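You operate a simulated robot arm through the tools that you are given. There is no shell and no other tool. Be economical: measure what you need, move in short steps, check, and stop when the job is done.

You are at the controls of a simulated two-armed robot. One attempt, no reset.

Task
Cap the brown bottle, put it away and open the green one ready.
Fine: lay the green bottle's cap on the dresser top; the brown bottle goes in the middle small drawer; shut it. Set down upright: what you pick out. Where these are worked on the way, their far stop is far enough and under half their travel is too little: middle small drawer.

The check looks at the end state, three seconds after you hand in, the way a careful person would. Anything else that was tipped, shoved, dropped, spilled or broken makes it a failure. A push-on lid holds only when it is set on centred and level and pressed home; a screw cap is set on level and turned clockwise until tight.

Robot
Two 7-joint arms with fingered hands on one trunk, on a base that drives. Base frame: it is fixed to the floor where the robot stands at the start and does not move with it; the origin is under the middle of the robot, x ahead of it, y to its left, z up. Lengths are in mm, angles in rad, forces in N, time in s.
The left shoulder is at the start at [200, 135, 845], the right one opposite. Places, roughly: dresser top [600, 100, 800]; inside of the middle small drawer [600, 100, 700]; middle small drawer [500, 100, 700]. Payload 4 kg a hand.
Tool frame (each hand has its own): the origin (TCP) lies between the finger pads and is the grasp point; the fingertips stand 25 mm ahead of it; z points along the fingers, y is the line along which they close. The gripper opens to 88 mm. The gripper's body begins 29 mm behind the TCP. The gripper is a hand of 4 fingers: y runs from the thumb to the fingers, the wrist lies at [-13, -106, -174] in the tool frame, and closing takes about 1.5 s.
Orientation is that of the tool frame in the base frame, as a unit quaternion [w, x, y, z]. With the fingers straight down and the wrist toward the robot, the tool's x, y and z point along [0, 1, 0], [1, 0, 0] and [0, 0, -1] of the base frame.

Tools
- The arms move only by the tool nudge_tool. It takes "left_rows", "right_rows" or both (then of equal length, played together; a hand with none holds still); each is a list that holds one entry, the list of rows, each a list of 6 numbers: the shift along the tool's x, y, z in m, then the turn, a rotation vector about the tool's x, y, z in rad. In form: [[[tx, ty, tz, wx, wy, wz], ...]]. A call has 1 to 10 rows; each row shifts and turns the commanded pose from where the row before left it, along the tool's axes as they then stand. "left_fingers" and "right_fingers" are, for a hand that has rows, the gripper command, from -1 (shut) to 1 (fully open), values between in proportion, set as the call begins (left out, the last holds). Each row takes 0.2 s and may step no farther than 50 mm and 0.15 rad from the row before; otherwise, or with a gripper value out of range, the whole call is refused. Where a pose cannot be reached the arm comes as near as it can. A force on the tool above 90 N (or 10 N above the force at the start of the call, whichever is more), or a blocked arm, ends the call early, and 0.2 s more pass. The fingers move at their own pace (about 153 mm/s each) and stop on an object; they squeeze with about 21 N. The grip force told is the motor's: it shows also when the fingers shut on nothing. Time passes only in rows, and 0.2 s behind the last, so rows that do not move let the fingers close. It gives the time, the measured TCP pose, the force on the tool (base axes), the opening and the grip force at its end, in the units of the frame above (readings bear some noise), with the torque about the TCP (base axes, N m) and any sound that the robot's microphone picked up.
- Cameras (640 x 400 px; columns grow to the right, rows downward): "scene" is now at [126.4, 12.9, 1431.2]; the picture's right is [0.20, -0.98, 0.00], its down [-0.84, -0.17, -0.51] and it looks along [0.50, 0.10, -0.86] (base axes); focal length 214 px, centre (320, 200). "left" rides on the left gripper at [-64, -83, -98] in its tool frame; the picture's right is [-0.62, -0.37, 0.69], its down [0.71, -0.63, 0.30] and it looks along [0.32, 0.68, 0.65] (tool axes); focal length 265 px, centre (320, 200). "right" rides on the right gripper at [64, -83, -98] in its tool frame; the picture's right is [-0.62, 0.37, -0.69], its down [-0.71, -0.63, 0.30] and it looks along [-0.32, 0.68, 0.65] (tool axes); focal length 265 px, centre (320, 200). There is no depth. A picture from a camera that has moved, and an enlarged one, comes with that camera's place and axes in the base frame and with its lens.
- get_image(camera): a new picture of that camera. No time passes.
- raise_lower(by): slides the trunk up (or, below 0, down) by that many mm; the arms and the scene camera ride with it, the base frame stays. It gives what a move gives, with no picture.
- steer(legs): drives the robot by 1 to 6 legs, each [ahead, left, turn to the left] in mm, mm and rad, along the robot's own axes; the way and the turn of a leg run together, so that a leg with both is an arc; at most 1500 mm and 3.142 rad a leg. The arms and the cameras ride along, it lands a little off, and it stops where it bumps. It gives what a move gives.
- curl_fingers(index, middle, ring, thumb_bend, thumb_turn, hand): sets how far each is bent, from 0 (flat) to 100 (curled in); at 30 the hand is open as for a grip, at 70 the pads meet at the TCP. One left out holds its place. A second passes; each finger stops where it meets its share of the squeeze, and holds until it gets a number again. A gripper value or a shape takes the hand back. It gives what a move gives, with no picture; readings hold the bend of each and the force on the fingers (four entries, about 0 where the hand has none), thumb and palm. thumb_turn goes from beside the hand (0) to across from the fingers (100), as for a grip.
- grasp_type(shape, hand): the hand has 4 fingers and takes this shape, open, in about a second: jaw (thumb against the fingers, like two jaws); tri (thumb and two fingers); tip (a fingertip pinch); poke (one finger out to press); point (the index stretched); flat (the hand flat); cup (the hand cupped); fist (a fist). The gripper value then closes the fingers along that shape, each until it touches; the sizes above hold for jaw. It gives what a move gives, with no picture.
- head_to(pan, tilt): turns the head with the scene camera to pan (to the left, within 1.693 rad either way) and tilt (down, from -0.506 to 1.204), counted from straight ahead of the robot. It gives what a move gives.
- enlarge(camera, box): a new picture of the part [left, top, right, bottom] of that camera's present view, enlarged. No time passes.
- sign_off(): hands the job in; it is judged then, once.

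Work in short steps. Places have to be worked out from the pictures, the camera data and where the tool is seen: move nearer, look again, correct. Check each grasp and each placing, and mend what went wrong. You have 120 turns and 92 pictures in all, those below and enlarged ones among them. Open the grippers and draw the arms clear of the work before you hand the job in, unless the task says otherwise; then end with one line.

The tools are called by a JSON object that holds its "fn" and its "kwargs". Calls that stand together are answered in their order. nudge_tool: Moves the arms, as the interface text tells. Its arguments: {"type":"object","properties":{"left_rows":{"type":"array","items":{"type":"array","items":{"type":"array","items":{"type":"number"}}}},"left_fingers":{"type":"number"},"right_rows":{"type":"array","items":{"type":"array","items":{"type":"array","items":{"type":"number"}}}},"right_fingers":{"type":"number"}},"required":[]} The other tools are called the same way: raise_lower (by) slides the trunk up or down; grasp_type (shape, hand) gives the hand a shape; curl_fingers (index, middle, ring, thumb_bend, thumb_turn, hand) moves the fingers one by one; steer (legs) drives the base; head_to (pan, tilt) turns the head that bears the scene camera; get_image (camera) takes a picture; enlarge (camera, box) takes an enlarged picture of a part of a camera's view; sign_off () hands the job in.

At the start:

```text
time: 0.0
left_ee_pos: [517.5, 370.4, 1196.3]
left_orientation: [0.0, 0.707, 0.707, 0.0]
left_contact_force: [-0.1, 0.2, -0.1]
left_wrist_torque: [0.01, -0.01, -0.04]
left_finger_gap: 87.7
left_grasp_force: 0.1
left_shape: jaw
left_bend: [30.0, 30.0, 30.0, 30.0, 98.0]
left_finger forces: [0.0, 0.0, 0.0, 0.1, 0.1, 0.1]
right_ee_pos: [619.4, -150.0, 1113.1]
right_orientation: [0.0, 0.707, 0.707, 0.0]
right_contact_force: [0.5, -0.5, 0.6]
right_wrist_torque: [0.03, 0.0, 0.02]
right_finger_gap: 87.7
right_grasp_force: 0.1
right_shape: jaw
right_bend: [30.0, 30.0, 30.0, 30.0, 98.0]
right_finger forces: [0.1, 0.1, 0.1, 0.1, 0.1, 0.1]
trunk travel left (down, up): [-450.0, 320.0]
robot x, y, heading: [-2.1, 2.0, -0.001]
head pan, tilt: [0.197, 1.037]
```

scene: 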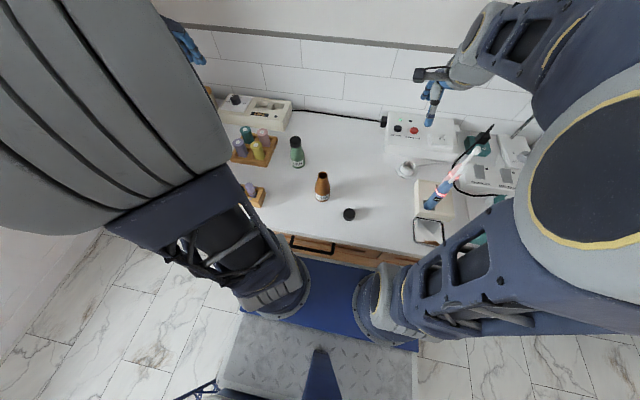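
right: 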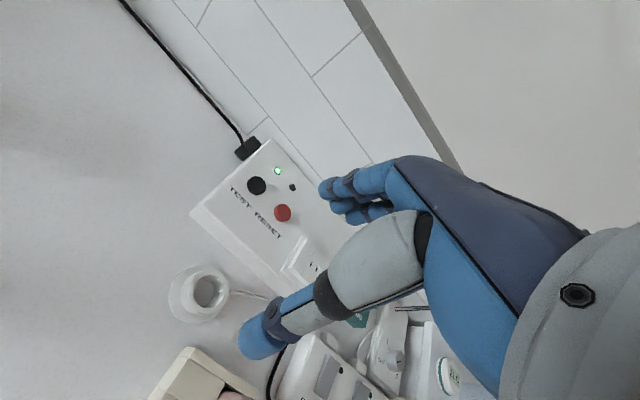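
left: 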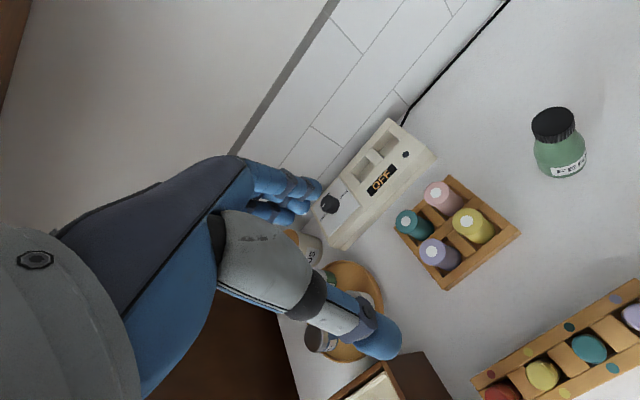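

The brown bottle stands open with its black cap nearby, and the green bottle is capped. I'll enlarge the scene to localise them.

{"fn": "enlarge", "kwargs": {"camera": "scene", "box": [220, 100, 420, 270]}}

{"fn": "enlarge", "kwargs": {"camera": "left", "box": [460, 60, 640, 200]}}

```text
2.35 times, centred on (320, 185) of scene
camera zoom: at [126.4, 12.9, 1431.2], right [0.2, -0.98, 0.0], down [-0.84, -0.17, -0.51], along [0.5, 0.1, -0.86], focal length 505 px, centre (320, 235)
```

zoom: 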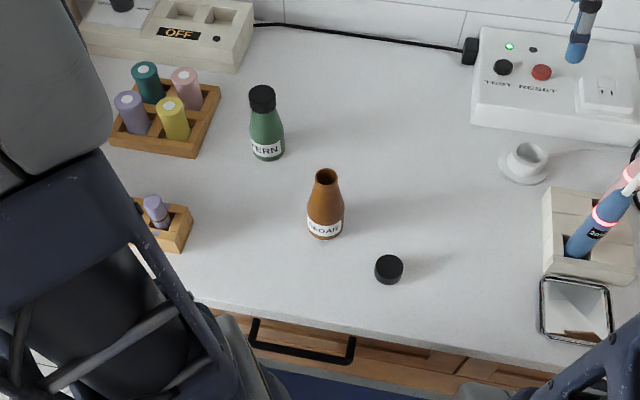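

```text
2.86 times, centred on (550, 130) of left
camera zoom: at [435.0, 304.9, 1295.2], right [-0.37, -0.62, -0.69], down [-0.63, 0.71, -0.3], along [0.68, 0.32, -0.65], focal length 758 px, centre (-337, 400)
```

zoom: 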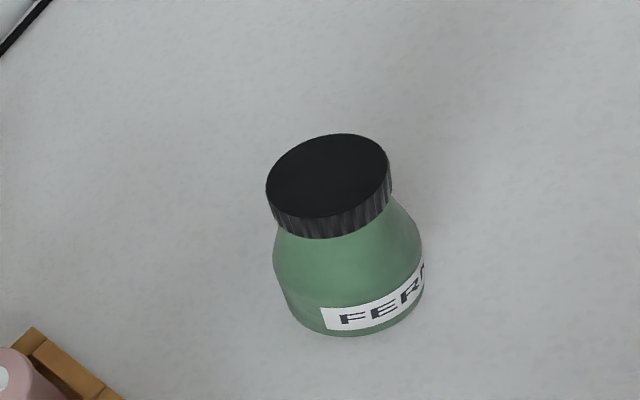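

Triangulated: the green cap top is near (588,182,966), the brown bottle near (480,78), the loose cap near (418,-15), and the dresser front near x≈340. That's too close to reach, so I'll back off and look at the drawers.

{"fn": "steer", "kwargs": {"legs": [[-300, 0, 0]]}}

{"fn": "head_to", "kwargs": {"pan": 0.1, "tilt": 0.75}}

{"fn": "get_image", "kwargs": {"camera": "scene"}}

```text
time: 2.0
left_ee_pos: [220.3, 370.2, 1196.6]
left_orientation: [0.0, 0.707, 0.707, -0.001]
left_contact_force: [-0.3, -0.5, 0.2]
left_wrist_torque: [-0.01, 0.01, -0.05]
left_finger_gap: 87.5
left_grasp_force: 0.1
left_shape: jaw
left_bend: [30.0, 30.0, 30.0, 30.0, 98.0]
left_finger forces: [0.0, 0.0, 0.0, 0.0, 0.0, 0.1]
right_ee_pos: [319.8, -152.3, 1113.3]
right_orientation: [0.0, 0.708, 0.707, 0.0]
right_contact_force: [0.4, -0.1, -0.6]
right_wrist_torque: [-0.01, -0.01, 0.01]
right_finger_gap: 87.5
right_grasp_force: 0.1
right_shape: jaw
right_bend: [30.0, 30.0, 30.0, 30.0, 98.0]
right_finger forces: [0.0, 0.1, 0.0, 0.0, 0.1, 0.0]
trunk travel left (down, up): [-450.0, 320.0]
robot x, y, heading: [-299.9, -1.2, -0.006]
head pan, tilt: [0.197, 1.037]
```

```text
time: 2.8
left_ee_pos: [220.2, 368.5, 1195.8]
left_orientation: [0.0, 0.707, 0.707, 0.0]
left_contact_force: [0.8, 0.1, 0.3]
left_wrist_torque: [-0.01, 0.01, -0.03]
left_finger_gap: 87.3
left_grasp_force: 0.0
left_shape: jaw
left_bend: [30.0, 30.0, 30.0, 30.0, 98.0]
left_finger forces: [0.1, 0.0, 0.1, 0.1, 0.0, 0.1]
right_ee_pos: [318.9, -152.3, 1112.8]
right_orientation: [0.0, 0.708, 0.706, 0.0]
right_contact_force: [0.2, -0.8, -0.3]
right_wrist_torque: [0.01, 0.0, 0.03]
right_finger_gap: 87.6
right_grasp_force: 0.1
right_shape: jaw
right_bend: [30.0, 30.0, 30.0, 30.0, 98.0]
right_finger forces: [0.0, 0.1, 0.0, 0.0, 0.1, 0.1]
trunk travel left (down, up): [-450.0, 320.0]
robot x, y, heading: [-300.4, 3.9, -0.001]
head pan, tilt: [0.099, 0.75]
```

```text
86 pictures are left
camera scene: at [-157.1, 8.0, 1452.8], right [0.1, -1.0, 0.0], down [-0.68, -0.07, -0.73], along [0.73, 0.07, -0.68], focal length 214 px, centre (320, 200)
```

scene: 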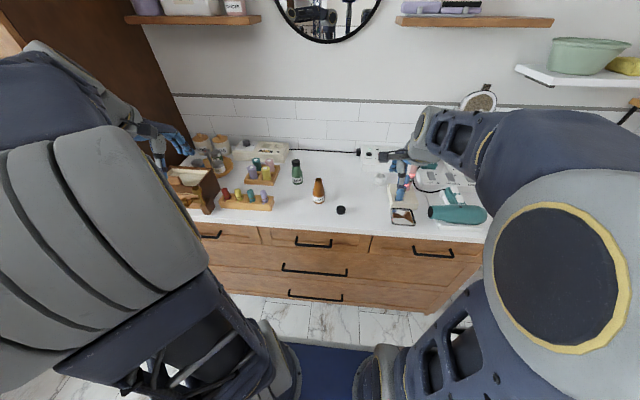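

{"fn": "enlarge", "kwargs": {"camera": "scene", "box": [190, 130, 510, 330]}}

{"fn": "enlarge", "kwargs": {"camera": "scene", "box": [260, 150, 380, 260]}}

```text
2.00 times, centred on (350, 230) of scene
camera zoom: at [-157.1, 8.0, 1452.8], right [0.1, -1.0, 0.0], down [-0.68, -0.07, -0.73], along [0.73, 0.07, -0.68], focal length 429 px, centre (260, 140)
```

zoom: 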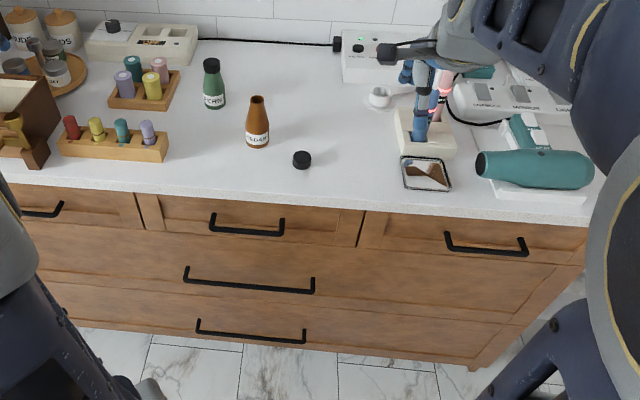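

```text
3.64 times, centred on (320, 205) of scene
camera zoom: at [-157.1, 8.0, 1452.8], right [0.1, -1.0, 0.0], down [-0.68, -0.07, -0.73], along [0.73, 0.07, -0.68], focal length 780 px, centre (320, 182)
```

zoom: 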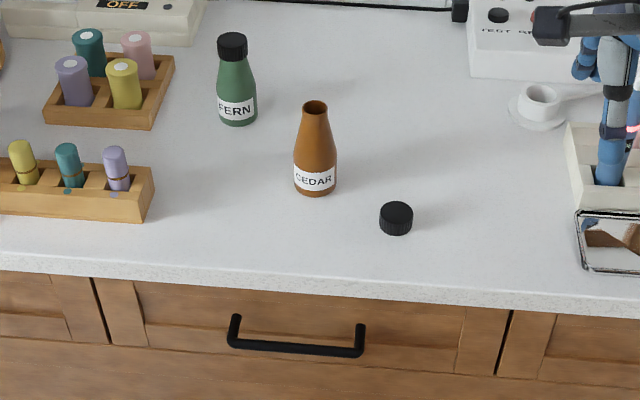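

The loose cap is around (405,-14) with its top at z≈899. The drawer handle is near (300,77,799). I'll bring the right hand above the cap to measure closely.

{"fn": "nudge_tool", "kwargs": {"right_rows": [[[0.028, 0.017, 0.02, 0, 0, 0], [0.028, 0.017, 0.02, 0, 0, 0], [0.028, 0.017, 0.02, 0, 0, 0], [0.027, 0.017, 0.02, 0, 0, 0], [0.027, 0.017, 0.02, 0, 0, 0], [0, 0, 0, 0, 0, 0]]], "right_fingers": 1}}

{"fn": "get_image", "kwargs": {"camera": "right"}}

{"fn": "get_image", "kwargs": {"camera": "scene"}}

```text
time: 4.2
left_ee_pos: [219.1, 369.6, 1196.0]
left_orientation: [-0.001, 0.707, 0.707, 0.0]
left_contact_force: [-0.3, 0.3, 0.3]
left_wrist_torque: [0.04, 0.0, -0.02]
left_finger_gap: 87.7
left_grasp_force: 0.0
left_shape: jaw
left_bend: [30.0, 30.0, 30.0, 30.0, 98.0]
left_finger forces: [0.0, 0.0, 0.1, 0.0, 0.0, 0.0]
right_ee_pos: [402.0, -15.0, 1015.1]
right_orientation: [0.0, 0.708, 0.706, 0.0]
right_contact_force: [-0.2, 0.6, -0.2]
right_wrist_torque: [0.0, -0.01, -0.01]
right_finger_gap: 87.6
right_grasp_force: 0.2
right_shape: jaw
right_bend: [30.0, 30.0, 30.0, 30.0, 98.0]
right_finger forces: [0.1, 0.1, 0.1, 0.0, 0.0, 0.0]
trunk travel left (down, up): [-450.0, 320.0]
robot x, y, heading: [-301.0, 1.8, -0.009]
head pan, tilt: [0.099, 0.75]
```

```text
83 pictures are left
camera right: at [320.1, 50.3, 1111.7], right [0.37, -0.62, 0.69], down [-0.63, -0.71, -0.3], along [0.68, -0.33, -0.65], focal length 265 px, centre (320, 200)
```

right: 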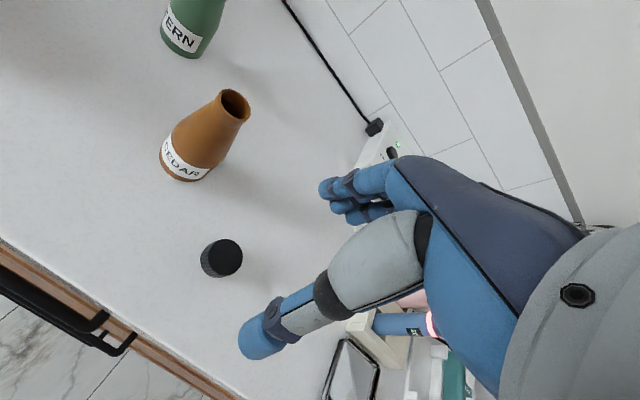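

```text
82 pictures are left
camera scene: at [-157.1, 8.0, 1452.8], right [0.1, -1.0, 0.0], down [-0.68, -0.07, -0.73], along [0.73, 0.07, -0.68], focal length 214 px, centre (320, 200)
```

scene: 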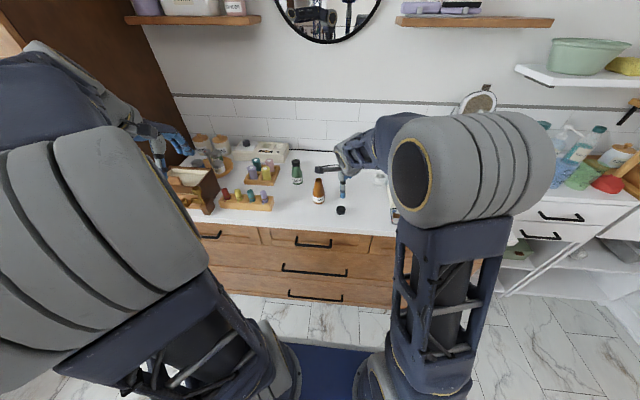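

The cap refines to about (410,-10). I'll descend partway and re-check the centring.

{"fn": "nudge_tool", "kwargs": {"right_rows": [[[0.002, 0.004, 0.03, 0, 0, 0], [0.002, 0.004, 0.03, 0, 0, 0], [0, 0, 0.01, 0, 0, 0], [0, 0, 0, 0, 0, 0]]]}}

{"fn": "get_image", "kwargs": {"camera": "right"}}

{"fn": "enlarge", "kwargs": {"camera": "scene", "box": [290, 160, 390, 230]}}

```text
time: 5.2
left_ee_pos: [219.5, 369.2, 1196.7]
left_orientation: [0.001, 0.707, 0.707, -0.001]
left_contact_force: [-0.4, 0.2, -0.3]
left_wrist_torque: [0.01, -0.02, 0.01]
left_finger_gap: 87.3
left_grasp_force: 0.0
left_shape: jaw
left_bend: [30.0, 30.0, 30.0, 30.0, 98.0]
left_finger forces: [0.0, 0.0, 0.0, 0.0, 0.0, 0.0]
right_ee_pos: [411.2, -10.2, 942.2]
right_orientation: [0.0, 0.708, 0.706, 0.0]
right_contact_force: [0.4, -0.1, 0.0]
right_wrist_torque: [-0.04, 0.0, 0.01]
right_finger_gap: 87.8
right_grasp_force: 0.0
right_shape: jaw
right_bend: [30.0, 30.0, 30.0, 30.0, 98.0]
right_finger forces: [0.0, 0.0, 0.0, 0.1, 0.1, 0.0]
trunk travel left (down, up): [-450.0, 320.0]
robot x, y, heading: [-298.9, -3.8, 0.003]
head pan, tilt: [0.099, 0.75]
```

```text
81 pictures are left
camera right: at [329.5, 55.1, 1039.9], right [0.37, -0.62, 0.69], down [-0.63, -0.71, -0.3], along [0.68, -0.33, -0.65], focal length 265 px, centre (320, 200)
```

right: 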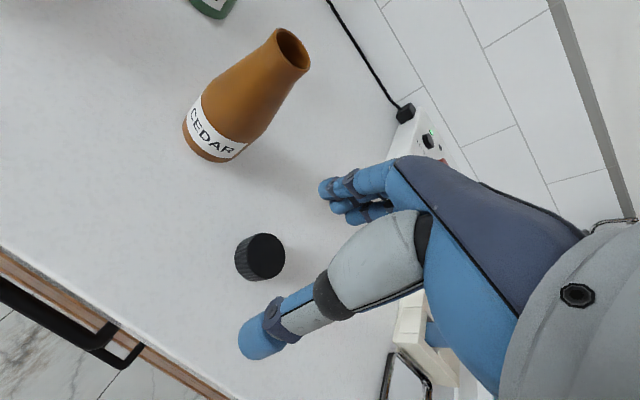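

```text
5.71 times, centred on (340, 195) of scene
camera zoom: at [-157.1, 8.0, 1452.8], right [0.1, -1.0, 0.0], down [-0.68, -0.07, -0.73], along [0.73, 0.07, -0.68], focal length 1226 px, centre (206, 229)
```

zoom: 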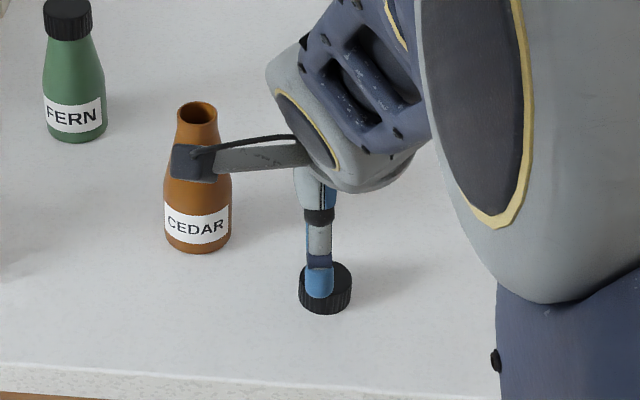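

The hand is centred over the cap within a few mm. I'll descend in small steps, watching the force.

{"fn": "nudge_tool", "kwargs": {"right_rows": [[[-0.002, 0, 0.015, 0, 0, 0], [0, 0, 0.015, 0, 0, 0], [0, 0, 0.008, 0, 0, 0], [0, 0, 0, 0, 0, 0]]]}}

{"fn": "get_image", "kwargs": {"camera": "right"}}

```text
time: 6.2
left_ee_pos: [220.5, 369.6, 1197.4]
left_orientation: [0.0, 0.707, 0.707, 0.001]
left_contact_force: [-0.3, -0.2, -0.2]
left_wrist_torque: [-0.03, 0.01, -0.03]
left_finger_gap: 87.8
left_grasp_force: 0.0
left_shape: jaw
left_bend: [30.0, 30.0, 30.0, 30.0, 98.0]
left_finger forces: [0.0, 0.1, 0.1, 0.0, 0.0, 0.0]
right_ee_pos: [412.8, -12.2, 905.4]
right_orientation: [0.0, 0.708, 0.707, 0.0]
right_contact_force: [-0.6, -0.5, -0.2]
right_wrist_torque: [-0.01, 0.01, 0.03]
right_finger_gap: 87.6
right_grasp_force: 0.0
right_shape: jaw
right_bend: [30.0, 30.0, 30.0, 30.0, 98.0]
right_finger forces: [0.0, 0.1, 0.1, 0.0, 0.0, 0.0]
trunk travel left (down, up): [-450.0, 320.0]
robot x, y, heading: [-301.3, 0.9, -0.002]
head pan, tilt: [0.099, 0.75]
```

```text
79 pictures are left
camera right: at [329.9, 52.3, 1002.2], right [0.37, -0.62, 0.69], down [-0.63, -0.71, -0.3], along [0.68, -0.33, -0.65], focal length 265 px, centre (320, 200)
```

right: 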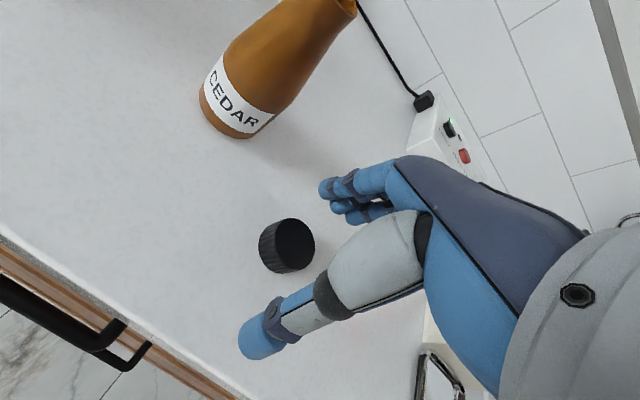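

The cap top seems nearer z≈885, so the table is near 860. I'll shift 4 mm in y, lower another 10 mm and close.

{"fn": "nudge_tool", "kwargs": {"right_rows": [[[0.004, 0, 0.005, 0, 0, 0], [0, 0, 0.005, 0, 0, 0], [0, 0, 0, 0, 0, 0]]]}}

{"fn": "nudge_tool", "kwargs": {"right_rows": [[[0, 0, 0, 0, 0, 0], [0, 0, 0, 0, 0, 0], [0, 0, 0, 0, 0, 0], [0, 0, 0, 0, 0, 0], [0, 0, 0, 0, 0, 0], [0, 0, 0, 0, 0, 0], [0, 0, 0, 0, 0, 0], [0, 0, 0, 0, 0, 0]]], "right_fingers": -1}}

{"fn": "get_image", "kwargs": {"camera": "right"}}

{"fn": "enlarge", "kwargs": {"camera": "scene", "box": [290, 160, 390, 230]}}

```text
time: 7.0
left_ee_pos: [220.7, 369.6, 1195.9]
left_orientation: [0.0, 0.709, 0.706, -0.001]
left_contact_force: [0.7, -0.1, -0.2]
left_wrist_torque: [0.01, -0.02, -0.02]
left_finger_gap: 87.8
left_grasp_force: 0.1
left_shape: jaw
left_bend: [30.0, 30.0, 30.0, 30.0, 98.0]
left_finger forces: [0.1, 0.1, 0.0, 0.1, 0.0, 0.1]
right_ee_pos: [410.9, -9.3, 894.2]
right_orientation: [0.0, 0.708, 0.707, 0.0]
right_contact_force: [0.0, 0.1, -0.2]
right_wrist_torque: [0.0, 0.0, -0.02]
right_finger_gap: 87.9
right_grasp_force: 0.1
right_shape: jaw
right_bend: [30.0, 30.0, 30.0, 30.0, 98.0]
right_finger forces: [0.0, 0.1, 0.0, 0.0, 0.2, 0.0]
trunk travel left (down, up): [-450.0, 320.0]
robot x, y, heading: [-301.1, -3.9, -0.004]
head pan, tilt: [0.099, 0.75]
```

```text
time: 8.8
left_ee_pos: [220.0, 368.6, 1195.5]
left_orientation: [0.0, 0.708, 0.706, 0.0]
left_contact_force: [-0.6, 0.4, 0.0]
left_wrist_torque: [0.02, 0.0, -0.03]
left_finger_gap: 87.6
left_grasp_force: 0.1
left_shape: jaw
left_bend: [30.0, 30.0, 30.0, 30.0, 98.0]
left_finger forces: [0.1, 0.0, 0.0, 0.0, 0.0, 0.1]
right_ee_pos: [411.8, -8.9, 894.6]
right_orientation: [0.001, 0.708, 0.707, 0.0]
right_contact_force: [0.0, -0.8, 0.6]
right_wrist_torque: [0.03, 0.01, 0.01]
right_finger_gap: 0.3
right_grasp_force: 21.3
right_shape: jaw
right_bend: [70.0, 70.0, 70.0, 64.0, 100.0]
right_finger forces: [0.1, 0.0, 0.0, 0.1, 0.0, 0.0]
trunk travel left (down, up): [-450.0, 320.0]
robot x, y, heading: [-299.1, 2.0, -0.001]
head pan, tilt: [0.099, 0.75]
```

```text
78 pictures are left
camera right: at [330.4, 56.0, 992.2], right [0.37, -0.62, 0.69], down [-0.63, -0.71, -0.3], along [0.68, -0.33, -0.65], focal length 265 px, centre (320, 200)
```

right: 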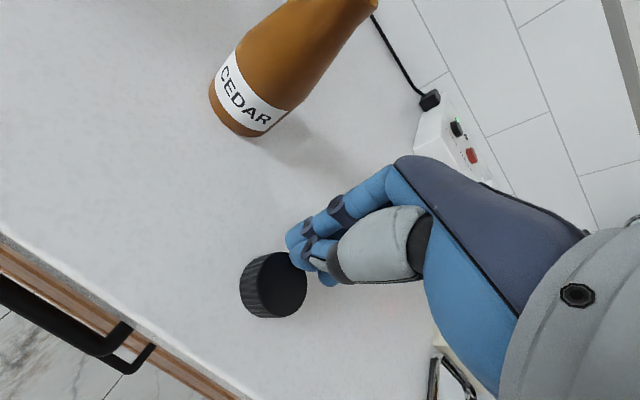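

```text
5.71 times, centred on (340, 195) of scene
camera zoom: at [-157.1, 8.0, 1452.8], right [0.1, -1.0, 0.0], down [-0.68, -0.07, -0.73], along [0.73, 0.07, -0.68], focal length 1226 px, centre (206, 229)
```

zoom: 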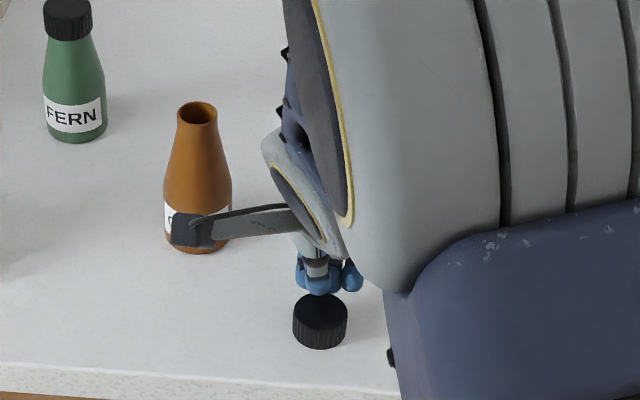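

The grip missed. The fingers swept the cap toward the robot, and it now sits upright around (383,-6) with its top near 885. I'll raise, reopen and look again.

{"fn": "nudge_tool", "kwargs": {"right_rows": [[[0, 0, -0.03, 0, 0, 0], [0, 0, -0.03, 0, 0, 0], [0, -0.014, 0, 0, 0, 0], [0, -0.014, 0, 0, 0, 0], [0, 0, 0, 0, 0, 0], [0, 0, 0, 0, 0, 0], [0, 0, 0, 0, 0, 0], [0, 0, 0, 0, 0, 0]]], "right_fingers": 1}}

{"fn": "get_image", "kwargs": {"camera": "right"}}

{"fn": "enlarge", "kwargs": {"camera": "scene", "box": [290, 160, 390, 230]}}

```text
time: 10.6
left_ee_pos: [220.2, 369.4, 1197.0]
left_orientation: [0.0, 0.708, 0.706, -0.001]
left_contact_force: [-0.1, -1.0, -0.5]
left_wrist_torque: [0.0, -0.04, 0.0]
left_finger_gap: 87.5
left_grasp_force: 0.1
left_shape: jaw
left_bend: [30.0, 30.0, 30.0, 30.0, 98.0]
left_finger forces: [0.0, 0.0, 0.1, 0.1, 0.0, 0.0]
right_ee_pos: [383.3, -9.6, 954.5]
right_orientation: [0.0, 0.708, 0.706, 0.0]
right_contact_force: [-0.2, -0.1, -0.4]
right_wrist_torque: [0.03, 0.02, -0.01]
right_finger_gap: 87.6
right_grasp_force: 0.1
right_shape: jaw
right_bend: [30.0, 30.0, 30.0, 30.0, 98.0]
right_finger forces: [0.0, 0.0, 0.0, 0.0, 0.0, 0.0]
trunk travel left (down, up): [-450.0, 320.0]
robot x, y, heading: [-301.2, -0.9, 0.003]
head pan, tilt: [0.099, 0.75]
```

```text
76 pictures are left
camera right: at [301.9, 55.1, 1052.2], right [0.37, -0.62, 0.69], down [-0.63, -0.71, -0.3], along [0.68, -0.33, -0.65], focal length 265 px, centre (320, 200)
```

right: 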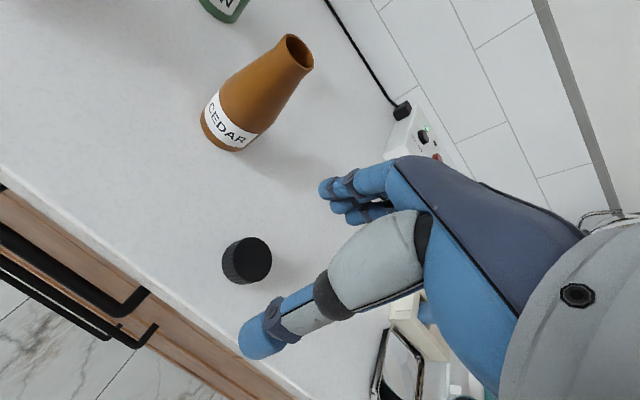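

```text
5.71 times, centred on (340, 195) of scene
camera zoom: at [-157.1, 8.0, 1452.8], right [0.1, -1.0, 0.0], down [-0.68, -0.07, -0.73], along [0.73, 0.07, -0.68], focal length 1226 px, centre (206, 229)
```

zoom: 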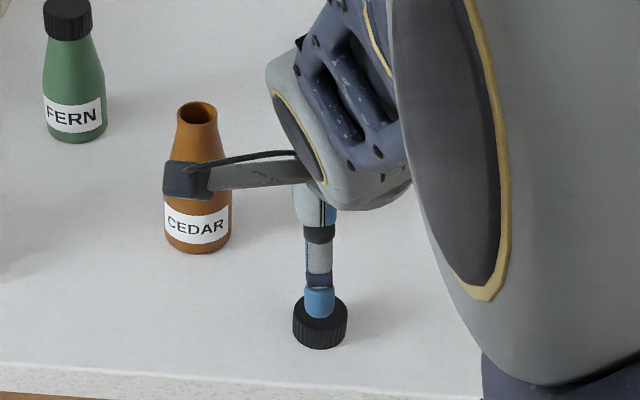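

The rays now agree at cap (391,-11) with its top near 876, so the table is at about 850. I was gripping too high, so I'll re-centre and go down to TCP z≈880.

{"fn": "nudge_tool", "kwargs": {"right_rows": [[[-0.001, 0.008, 0.02, 0, 0, 0], [0, 0, 0.02, 0, 0, 0], [0, 0, 0.015, 0, 0, 0], [0, 0, 0.01, 0, 0, 0], [0, 0, 0.006, 0, 0, 0], [0, 0, 0, 0, 0, 0]]]}}

{"fn": "get_image", "kwargs": {"camera": "right"}}

```text
time: 12.0
left_ee_pos: [219.9, 368.4, 1196.6]
left_orientation: [-0.001, 0.707, 0.707, 0.0]
left_contact_force: [0.1, -0.1, -0.5]
left_wrist_torque: [0.02, -0.02, 0.02]
left_finger_gap: 87.4
left_grasp_force: 0.1
left_shape: jaw
left_bend: [30.0, 30.0, 30.0, 30.0, 98.0]
left_finger forces: [0.0, 0.0, 0.0, 0.0, 0.1, 0.0]
right_ee_pos: [392.3, -7.4, 884.2]
right_orientation: [0.0, 0.707, 0.707, 0.001]
right_contact_force: [-0.1, -0.6, -0.1]
right_wrist_torque: [0.0, 0.03, 0.02]
right_finger_gap: 88.0
right_grasp_force: 0.0
right_shape: jaw
right_bend: [30.0, 30.0, 30.0, 30.0, 98.0]
right_finger forces: [0.1, 0.0, 0.1, 0.0, 0.0, 0.0]
trunk travel left (down, up): [-450.0, 320.0]
robot x, y, heading: [-300.7, 0.1, 0.001]
head pan, tilt: [0.099, 0.75]
```

```text
74 pictures are left
camera right: at [309.9, 56.1, 981.7], right [0.37, -0.62, 0.69], down [-0.63, -0.71, -0.3], along [0.68, -0.33, -0.65], focal length 265 px, centre (320, 200)
```

right: 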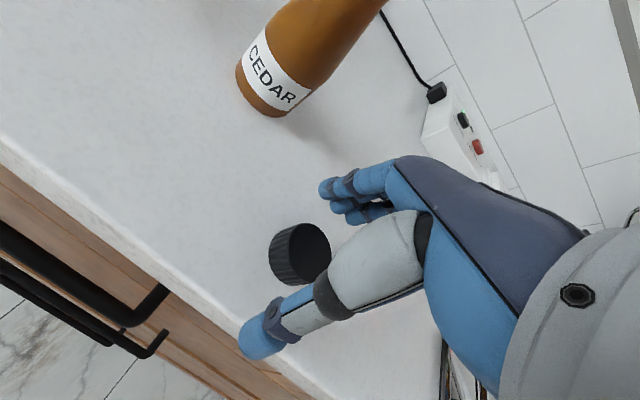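

The cap is centred between the fingers. I'll lower 4 mm more and close.

{"fn": "nudge_tool", "kwargs": {"right_rows": [[[0, -0.001, 0.004, 0, 0, 0], [0, 0, 0, 0, 0, 0]]]}}

{"fn": "nudge_tool", "kwargs": {"right_rows": [[[0, 0, 0, 0, 0, 0], [0, 0, 0, 0, 0, 0], [0, 0, 0, 0, 0, 0], [0, 0, 0, 0, 0, 0], [0, 0, 0, 0, 0, 0], [0, 0, 0, 0, 0, 0], [0, 0, 0, 0, 0, 0], [0, 0, 0, 0, 0, 0]]], "right_fingers": -1}}

{"fn": "get_image", "kwargs": {"camera": "right"}}

```text
time: 12.6
left_ee_pos: [220.2, 369.3, 1197.0]
left_orientation: [0.0, 0.708, 0.707, 0.001]
left_contact_force: [0.0, -0.2, 0.9]
left_wrist_torque: [0.0, -0.01, 0.03]
left_finger_gap: 87.3
left_grasp_force: 0.1
left_shape: jaw
left_bend: [30.0, 30.0, 30.0, 30.0, 98.0]
left_finger forces: [0.1, 0.1, 0.1, 0.0, 0.0, 0.0]
right_ee_pos: [390.8, -8.8, 879.8]
right_orientation: [0.0, 0.708, 0.706, 0.001]
right_contact_force: [0.2, -0.4, 1.1]
right_wrist_torque: [0.02, -0.02, 0.0]
right_finger_gap: 87.8
right_grasp_force: 0.1
right_shape: jaw
right_bend: [30.0, 30.0, 30.0, 30.0, 98.0]
right_finger forces: [0.1, 0.1, 0.0, 0.0, 0.1, 0.0]
trunk travel left (down, up): [-450.0, 320.0]
robot x, y, heading: [-301.6, 1.9, -0.0]
head pan, tilt: [0.099, 0.75]
```

```text
time: 14.4
left_ee_pos: [220.4, 369.3, 1196.0]
left_orientation: [0.0, 0.708, 0.706, 0.0]
left_contact_force: [0.3, -0.6, 0.2]
left_wrist_torque: [0.0, 0.01, -0.03]
left_finger_gap: 87.5
left_grasp_force: 0.0
left_shape: jaw
left_bend: [30.0, 30.0, 30.0, 30.0, 98.0]
left_finger forces: [0.0, 0.0, 0.0, 0.0, 0.0, 0.0]
right_ee_pos: [391.1, -8.4, 880.6]
right_orientation: [0.0, 0.708, 0.706, 0.001]
right_contact_force: [-0.6, 0.3, 0.5]
right_wrist_torque: [-0.02, 0.01, 0.03]
right_finger_gap: 25.9
right_grasp_force: 21.0
right_shape: jaw
right_bend: [74.0, 52.0, 60.0, 75.0, 100.0]
right_finger forces: [10.9, 6.6, 0.2, 0.0, 16.9, 0.1]
trunk travel left (down, up): [-450.0, 320.0]
robot x, y, heading: [-299.6, -0.8, -0.005]
head pan, tilt: [0.099, 0.75]
```

```text
73 pictures are left
camera right: at [308.8, 55.9, 977.8], right [0.37, -0.62, 0.69], down [-0.63, -0.71, -0.3], along [0.68, -0.33, -0.65], focal length 265 px, centre (320, 200)
```

right: 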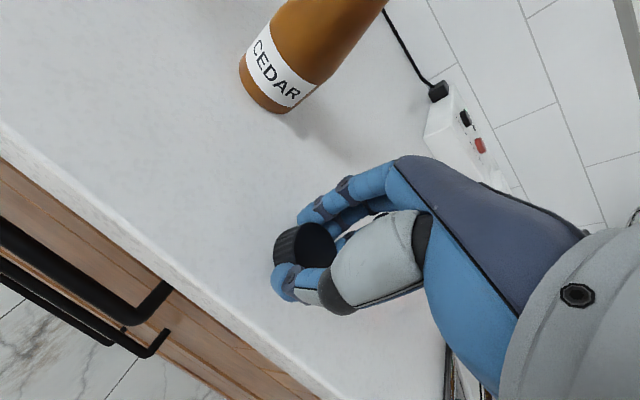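

The cap is held by index, middle and thumb, a three-point grip. I'll lift straight up and check that it's level.

{"fn": "nudge_tool", "kwargs": {"right_rows": [[[0, 0, -0.02, 0, 0, 0], [0, 0, -0.04, 0, 0, 0], [0, 0, -0.04, 0, 0, 0], [0, 0, -0.04, 0, 0, 0], [0, 0, 0, 0, 0, 0]]]}}

{"fn": "enlarge", "kwargs": {"camera": "right", "box": [230, 150, 390, 310]}}

{"fn": "enlarge", "kwargs": {"camera": "scene", "box": [290, 140, 390, 230]}}

```text
time: 15.6
left_ee_pos: [219.7, 369.5, 1196.4]
left_orientation: [0.0, 0.708, 0.706, 0.0]
left_contact_force: [-0.3, 0.6, 0.6]
left_wrist_torque: [0.04, 0.0, 0.0]
left_finger_gap: 87.7
left_grasp_force: 0.1
left_shape: jaw
left_bend: [30.0, 30.0, 30.0, 30.0, 98.0]
left_finger forces: [0.0, 0.0, 0.0, 0.1, 0.1, 0.0]
right_ee_pos: [391.3, -7.9, 1021.1]
right_orientation: [-0.001, 0.708, 0.707, 0.0]
right_contact_force: [-0.3, 0.2, 0.7]
right_wrist_torque: [-0.01, -0.01, 0.01]
right_finger_gap: 25.6
right_grasp_force: 20.5
right_shape: jaw
right_bend: [74.0, 52.0, 60.0, 75.0, 100.0]
right_finger forces: [10.9, 6.7, 0.3, 0.1, 16.9, 0.1]
trunk travel left (down, up): [-450.0, 320.0]
robot x, y, heading: [-302.3, 0.1, -0.001]
head pan, tilt: [0.099, 0.75]
```

```text
2.50 times, centred on (310, 230) of right
camera zoom: at [309.0, 56.9, 1117.7], right [0.37, -0.62, 0.69], down [-0.63, -0.71, -0.3], along [0.68, -0.33, -0.65], focal length 664 px, centre (345, 125)
```

zoom: 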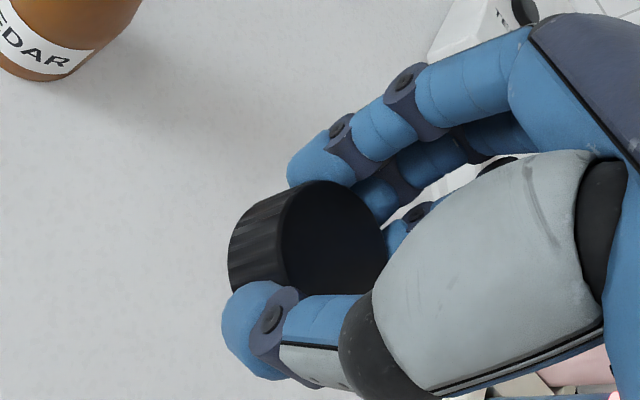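

```text
4.44 times, centred on (340, 185) of scene
camera zoom: at [-157.0, 8.0, 1452.8], right [0.1, -1.0, 0.0], down [-0.68, -0.07, -0.73], along [0.73, 0.07, -0.68], focal length 953 px, centre (231, 267)
```

zoom: 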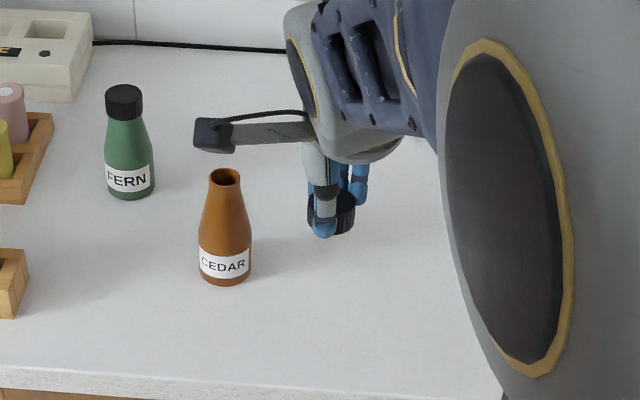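

The cap is held level. Next the left hand should steady the brown bottle, so I'll bring it to the bottle's left, high up, and tilt it so the fingers point toward -y.

{"fn": "nudge_tool", "kwargs": {"left_rows": [[[-0.0184, 0.0381, 0.01, 0, 0, 0], [-0.0184, 0.0381, 0.01, 0, 0, 0], [-0.0184, 0.0381, 0.01, 0, 0, 0], [-0.0184, 0.0381, 0.01, 0, 0, 0], [-0.0184, 0.0381, 0.01, 0, 0, 0], [-0.0184, 0.0381, 0.01, 0, 0, 0], [-0.0184, 0.0381, 0.01, 0, 0, 0]]]}}

{"fn": "nudge_tool", "kwargs": {"left_rows": [[[0, 0, 0, 0, -0.15, 0], [0, 0, 0, 0, -0.15, 0], [0, 0, 0, 0, -0.15, 0], [0, 0, 0, 0, -0.15, 0], [0, 0, 0, 0, -0.15, 0], [0, 0, 0, 0, -0.15, 0], [0, 0, 0, 0, -0.147, 0], [0, 0, 0, 0, 0, 0]]]}}

{"fn": "get_image", "kwargs": {"camera": "left"}}

{"fn": "get_image", "kwargs": {"camera": "scene"}}

```text
time: 17.2
left_ee_pos: [485.8, 240.9, 1127.9]
left_orientation: [0.001, 0.708, 0.706, 0.0]
left_contact_force: [-0.4, 0.8, 0.6]
left_wrist_torque: [0.0, 0.01, 0.0]
left_finger_gap: 87.6
left_grasp_force: 0.1
left_shape: jaw
left_bend: [30.0, 30.0, 30.0, 30.0, 98.0]
left_finger forces: [0.1, 0.1, 0.1, 0.0, 0.0, 0.1]
right_ee_pos: [391.0, -6.7, 1019.9]
right_orientation: [0.0, 0.708, 0.707, 0.0]
right_contact_force: [-0.2, 0.4, 0.5]
right_wrist_torque: [0.0, -0.03, 0.01]
right_finger_gap: 25.7
right_grasp_force: 20.8
right_shape: jaw
right_bend: [74.0, 52.0, 60.0, 75.0, 100.0]
right_finger forces: [10.9, 6.7, 0.3, 0.0, 16.9, 0.0]
trunk travel left (down, up): [-450.0, 320.0]
robot x, y, heading: [-299.4, -1.9, -0.001]
head pan, tilt: [0.099, 0.75]
```

```text
time: 19.0
left_ee_pos: [484.5, 239.9, 1126.8]
left_orientation: [0.353, 0.613, 0.611, -0.354]
left_contact_force: [0.4, -0.8, 0.3]
left_wrist_torque: [0.0, 0.03, 0.0]
left_finger_gap: 88.0
left_grasp_force: 0.1
left_shape: jaw
left_bend: [30.0, 30.0, 30.0, 30.0, 98.0]
left_finger forces: [0.0, 0.1, 0.0, 0.0, 0.0, 0.0]
right_ee_pos: [390.9, -7.1, 1020.4]
right_orientation: [-0.001, 0.708, 0.707, 0.0]
right_contact_force: [0.2, 0.2, 0.4]
right_wrist_torque: [0.04, 0.0, 0.02]
right_finger_gap: 25.5
right_grasp_force: 22.0
right_shape: jaw
right_bend: [74.0, 52.0, 60.0, 75.0, 100.0]
right_finger forces: [11.0, 6.8, 0.3, 0.0, 16.8, 0.0]
trunk travel left (down, up): [-450.0, 320.0]
robot x, y, heading: [-295.9, -0.3, 0.0]
head pan, tilt: [0.099, 0.75]
```

```text
70 pictures are left
camera left: at [402.3, 292.8, 1232.3], right [-0.37, -0.91, 0.19], down [-0.63, 0.09, -0.77], along [0.68, -0.41, -0.61], focal length 265 px, centre (320, 200)
```

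left: 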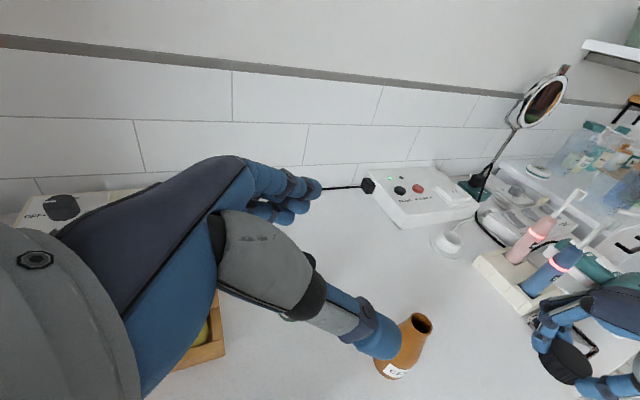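

```text
69 pictures are left
camera scene: at [-157.1, 8.0, 1452.8], right [0.1, -1.0, 0.0], down [-0.68, -0.07, -0.73], along [0.73, 0.07, -0.68], focal length 214 px, centre (320, 200)
```

scene: 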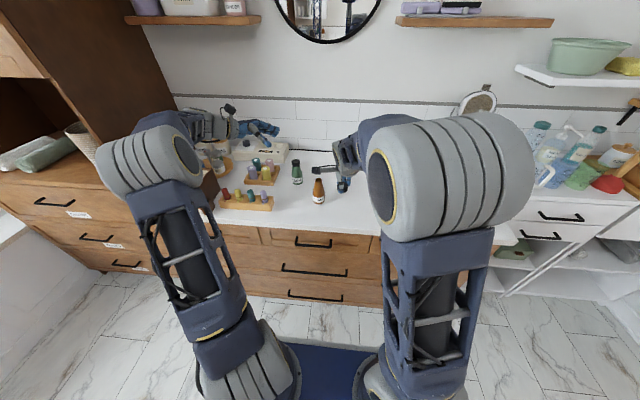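

The left-camera ray fits the brown opening at (477,76,≈962). I'll bring the left hand down beside the bottle, keeping clear of the green one.

{"fn": "nudge_tool", "kwargs": {"left_rows": [[[0.0274, -0.0037, 0.036, 0, 0, 0], [0.0274, -0.0037, 0.036, 0, 0, 0], [0.0274, -0.0037, 0.036, 0, 0, 0], [0.0274, -0.0037, 0.036, 0, 0, 0], [0, 0, 0, 0, 0, 0]]]}}

{"fn": "get_image", "kwargs": {"camera": "left"}}

{"fn": "enlarge", "kwargs": {"camera": "scene", "box": [230, 130, 390, 230]}}

```text
time: 20.2
left_ee_pos: [472.6, 169.8, 958.7]
left_orientation: [0.353, 0.614, 0.612, -0.353]
left_contact_force: [0.0, -0.9, 0.0]
left_wrist_torque: [0.02, 0.04, 0.03]
left_finger_gap: 87.8
left_grasp_force: 0.1
left_shape: jaw
left_bend: [30.0, 30.0, 30.0, 30.0, 98.0]
left_finger forces: [0.0, 0.0, 0.0, 0.0, 0.0, 0.1]
right_ee_pos: [391.7, -6.9, 1020.3]
right_orientation: [-0.001, 0.707, 0.707, 0.0]
right_contact_force: [-0.9, -0.1, 0.2]
right_wrist_torque: [0.0, 0.0, 0.01]
right_finger_gap: 25.6
right_grasp_force: 21.1
right_shape: jaw
right_bend: [74.0, 52.0, 60.0, 75.0, 100.0]
right_finger forces: [10.9, 6.8, 0.3, 0.0, 16.8, 0.1]
trunk travel left (down, up): [-450.0, 320.0]
robot x, y, heading: [-300.4, -0.2, -0.003]
head pan, tilt: [0.099, 0.75]
```

```text
68 pictures are left
camera left: at [388.9, 222.4, 1063.7], right [-0.37, -0.91, 0.19], down [-0.63, 0.1, -0.77], along [0.68, -0.4, -0.61], focal length 265 px, centre (320, 200)
```

left: 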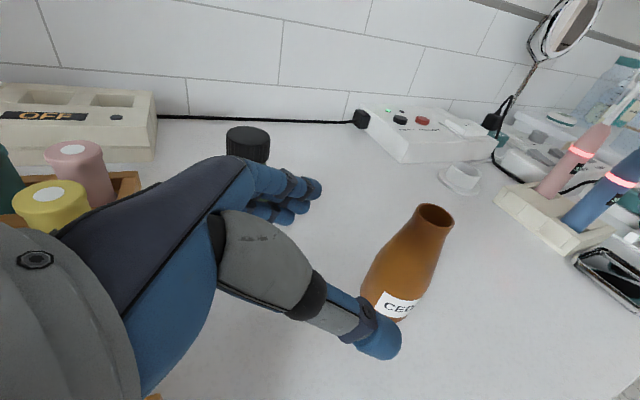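

```text
4.00 times, centred on (310, 180) of scene
camera zoom: at [-157.1, 8.0, 1452.8], right [0.1, -1.0, 0.0], down [-0.68, -0.07, -0.73], along [0.73, 0.07, -0.68], focal length 858 px, centre (360, 280)
```

zoom: 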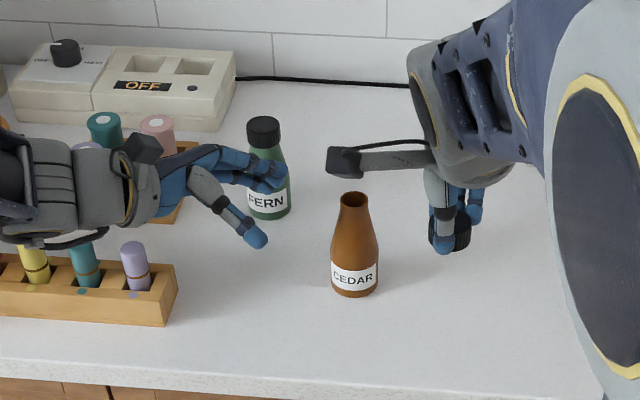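

The opening refines to (478,76,957). I'll approach along the tool axis to straddle the body at z≈903.

{"fn": "nudge_tool", "kwargs": {"left_rows": [[[0.0035, 0.0055, 0.01, 0, 0, 0], [0, 0, 0.025, 0, 0, 0], [0, 0, 0.025, 0, 0, 0], [0, 0, 0.023, 0, 0, 0], [0, 0, 0.021, 0, 0, 0], [0, 0, 0, 0, 0, 0]]]}}

{"fn": "get_image", "kwargs": {"camera": "left"}}

{"fn": "enlarge", "kwargs": {"camera": "scene", "box": [230, 130, 390, 230]}}

```text
time: 21.6
left_ee_pos: [476.0, 81.5, 903.7]
left_orientation: [0.352, 0.613, 0.613, -0.353]
left_contact_force: [0.3, -0.3, -0.2]
left_wrist_torque: [0.02, 0.02, -0.03]
left_finger_gap: 87.8
left_grasp_force: 0.1
left_shape: jaw
left_bend: [30.0, 30.0, 30.0, 30.0, 98.0]
left_finger forces: [0.0, 0.1, 0.0, 0.0, 0.1, 0.1]
right_ee_pos: [391.8, -6.5, 1020.1]
right_orientation: [-0.001, 0.708, 0.707, -0.001]
right_contact_force: [-0.3, 0.7, -0.7]
right_wrist_torque: [0.0, 0.01, 0.01]
right_finger_gap: 25.6
right_grasp_force: 20.7
right_shape: jaw
right_bend: [74.0, 52.0, 60.0, 75.0, 100.0]
right_finger forces: [10.9, 6.8, 0.2, 0.0, 16.9, 0.1]
trunk travel left (down, up): [-450.0, 320.0]
robot x, y, heading: [-300.5, 1.2, 0.001]
head pan, tilt: [0.099, 0.75]
```

```text
66 pictures are left
camera left: at [392.4, 133.9, 1008.8], right [-0.37, -0.91, 0.19], down [-0.63, 0.1, -0.77], along [0.68, -0.4, -0.61], focal length 265 px, centre (320, 200)
```

left: 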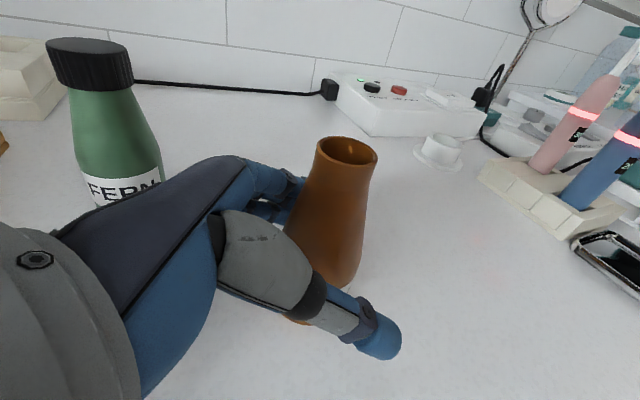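

```text
4.00 times, centred on (310, 180) of scene
camera zoom: at [-157.1, 8.0, 1452.8], right [0.1, -1.0, 0.0], down [-0.68, -0.07, -0.73], along [0.73, 0.07, -0.68], focal length 858 px, centre (360, 280)
```

zoom: 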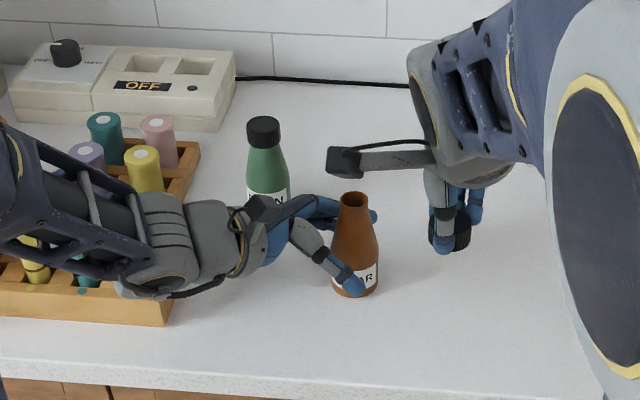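

The hand straddles the bottle, with the opening confirmed at (478,76,957.5). I'll close the left hand.

{"fn": "nudge_tool", "kwargs": {"left_rows": [[[0, 0.001, 0, 0, 0, 0], [0, 0, 0, 0, 0, 0], [0, 0, 0, 0, 0, 0], [0, 0, 0, 0, 0, 0], [0, 0, 0, 0, 0, 0], [0, 0, 0, 0, 0, 0], [0, 0, 0, 0, 0, 0]]], "left_fingers": -1}}

{"fn": "get_image", "kwargs": {"camera": "left"}}

{"fn": "enlarge", "kwargs": {"camera": "scene", "box": [290, 140, 390, 230]}}

```text
time: 23.2
left_ee_pos: [477.0, 81.4, 903.4]
left_orientation: [0.353, 0.613, 0.612, -0.354]
left_contact_force: [0.3, -1.3, 1.7]
left_wrist_torque: [0.0, -0.12, -0.03]
left_finger_gap: 37.6
left_grasp_force: 21.0
left_shape: jaw
left_bend: [74.0, 44.0, 40.0, 73.0, 100.0]
left_finger forces: [9.7, 5.6, 3.0, 0.1, 18.8, 0.0]
right_ee_pos: [390.4, -7.1, 1019.6]
right_orientation: [0.001, 0.708, 0.706, 0.0]
right_contact_force: [0.4, -1.0, 0.2]
right_wrist_torque: [0.01, 0.0, 0.0]
right_finger_gap: 26.0
right_grasp_force: 20.6
right_shape: jaw
right_bend: [74.0, 52.0, 60.0, 75.0, 100.0]
right_finger forces: [10.9, 6.8, 0.3, 0.0, 16.9, 0.0]
trunk travel left (down, up): [-450.0, 320.0]
robot x, y, heading: [-296.7, -0.8, -0.004]
head pan, tilt: [0.099, 0.75]
```

```text
64 pictures are left
camera left: at [393.7, 134.0, 1008.9], right [-0.37, -0.91, 0.19], down [-0.63, 0.1, -0.77], along [0.68, -0.41, -0.61], focal length 265 px, centre (320, 200)
```

left: 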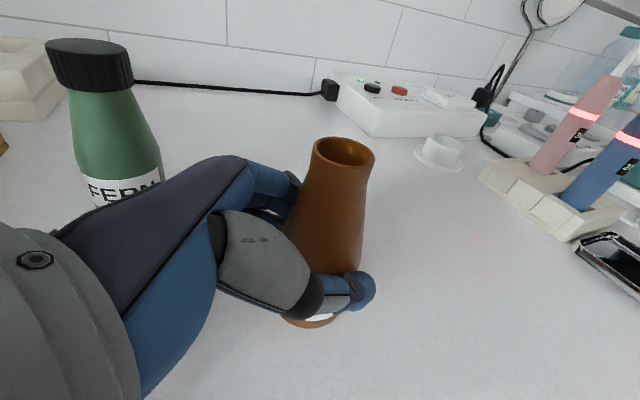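

```text
4.44 times, centred on (340, 185) of scene
camera zoom: at [-157.1, 7.9, 1452.8], right [0.1, -1.0, 0.0], down [-0.68, -0.07, -0.73], along [0.73, 0.07, -0.68], focal length 953 px, centre (231, 267)
```

zoom: 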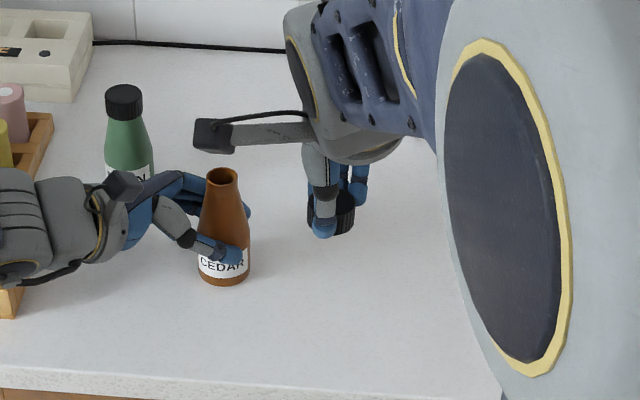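

The bottle is held upright. I'll turn the right hand counter-clockwise about its axis to gain clockwise screwing range and to keep its wrist clear of the left arm.

{"fn": "nudge_tool", "kwargs": {"right_rows": [[[0, 0, 0, 0, 0, -0.15], [0, 0, 0, 0, 0, -0.15], [0, 0, 0, 0, 0, -0.15], [0, 0, 0, 0, 0, -0.15], [0, 0, 0, 0, 0, -0.15], [0, 0, 0, 0, 0, -0.15], [0, 0, 0, 0, 0, -0.15], [0, 0, 0, 0, 0, -0.15], [0, 0, 0, 0, 0, -0.15], [0, 0, 0, 0, 0, 0]]]}}

{"fn": "enlarge", "kwargs": {"camera": "scene", "box": [250, 110, 410, 230]}}

```text
time: 25.4
left_ee_pos: [477.2, 82.3, 903.5]
left_orientation: [0.353, 0.612, 0.612, -0.354]
left_contact_force: [-0.1, -1.1, 0.8]
left_wrist_torque: [-0.01, -0.06, -0.04]
left_finger_gap: 37.9
left_grasp_force: 21.5
left_shape: jaw
left_bend: [74.0, 44.0, 40.0, 73.0, 100.0]
left_finger forces: [9.6, 5.7, 3.1, 0.0, 18.7, 0.0]
right_ee_pos: [391.9, -9.7, 1018.8]
right_orientation: [0.0, 0.111, 0.994, 0.0]
right_contact_force: [-0.5, 0.5, -0.7]
right_wrist_torque: [0.01, 0.01, 0.0]
right_finger_gap: 25.5
right_grasp_force: 21.2
right_shape: jaw
right_bend: [74.0, 52.0, 60.0, 75.0, 100.0]
right_finger forces: [10.9, 7.0, 0.3, 0.0, 17.1, 0.0]
trunk travel left (down, up): [-450.0, 320.0]
robot x, y, heading: [-300.6, 1.6, -0.001]
head pan, tilt: [0.099, 0.75]
```

```text
3.33 times, centred on (330, 170) of scene
camera zoom: at [-157.1, 7.9, 1452.8], right [0.1, -1.0, 0.0], down [-0.68, -0.07, -0.73], along [0.73, 0.07, -0.68], focal length 715 px, centre (287, 300)
```

zoom: 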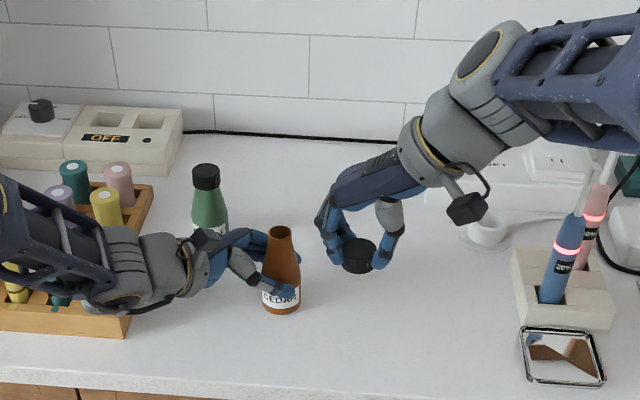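

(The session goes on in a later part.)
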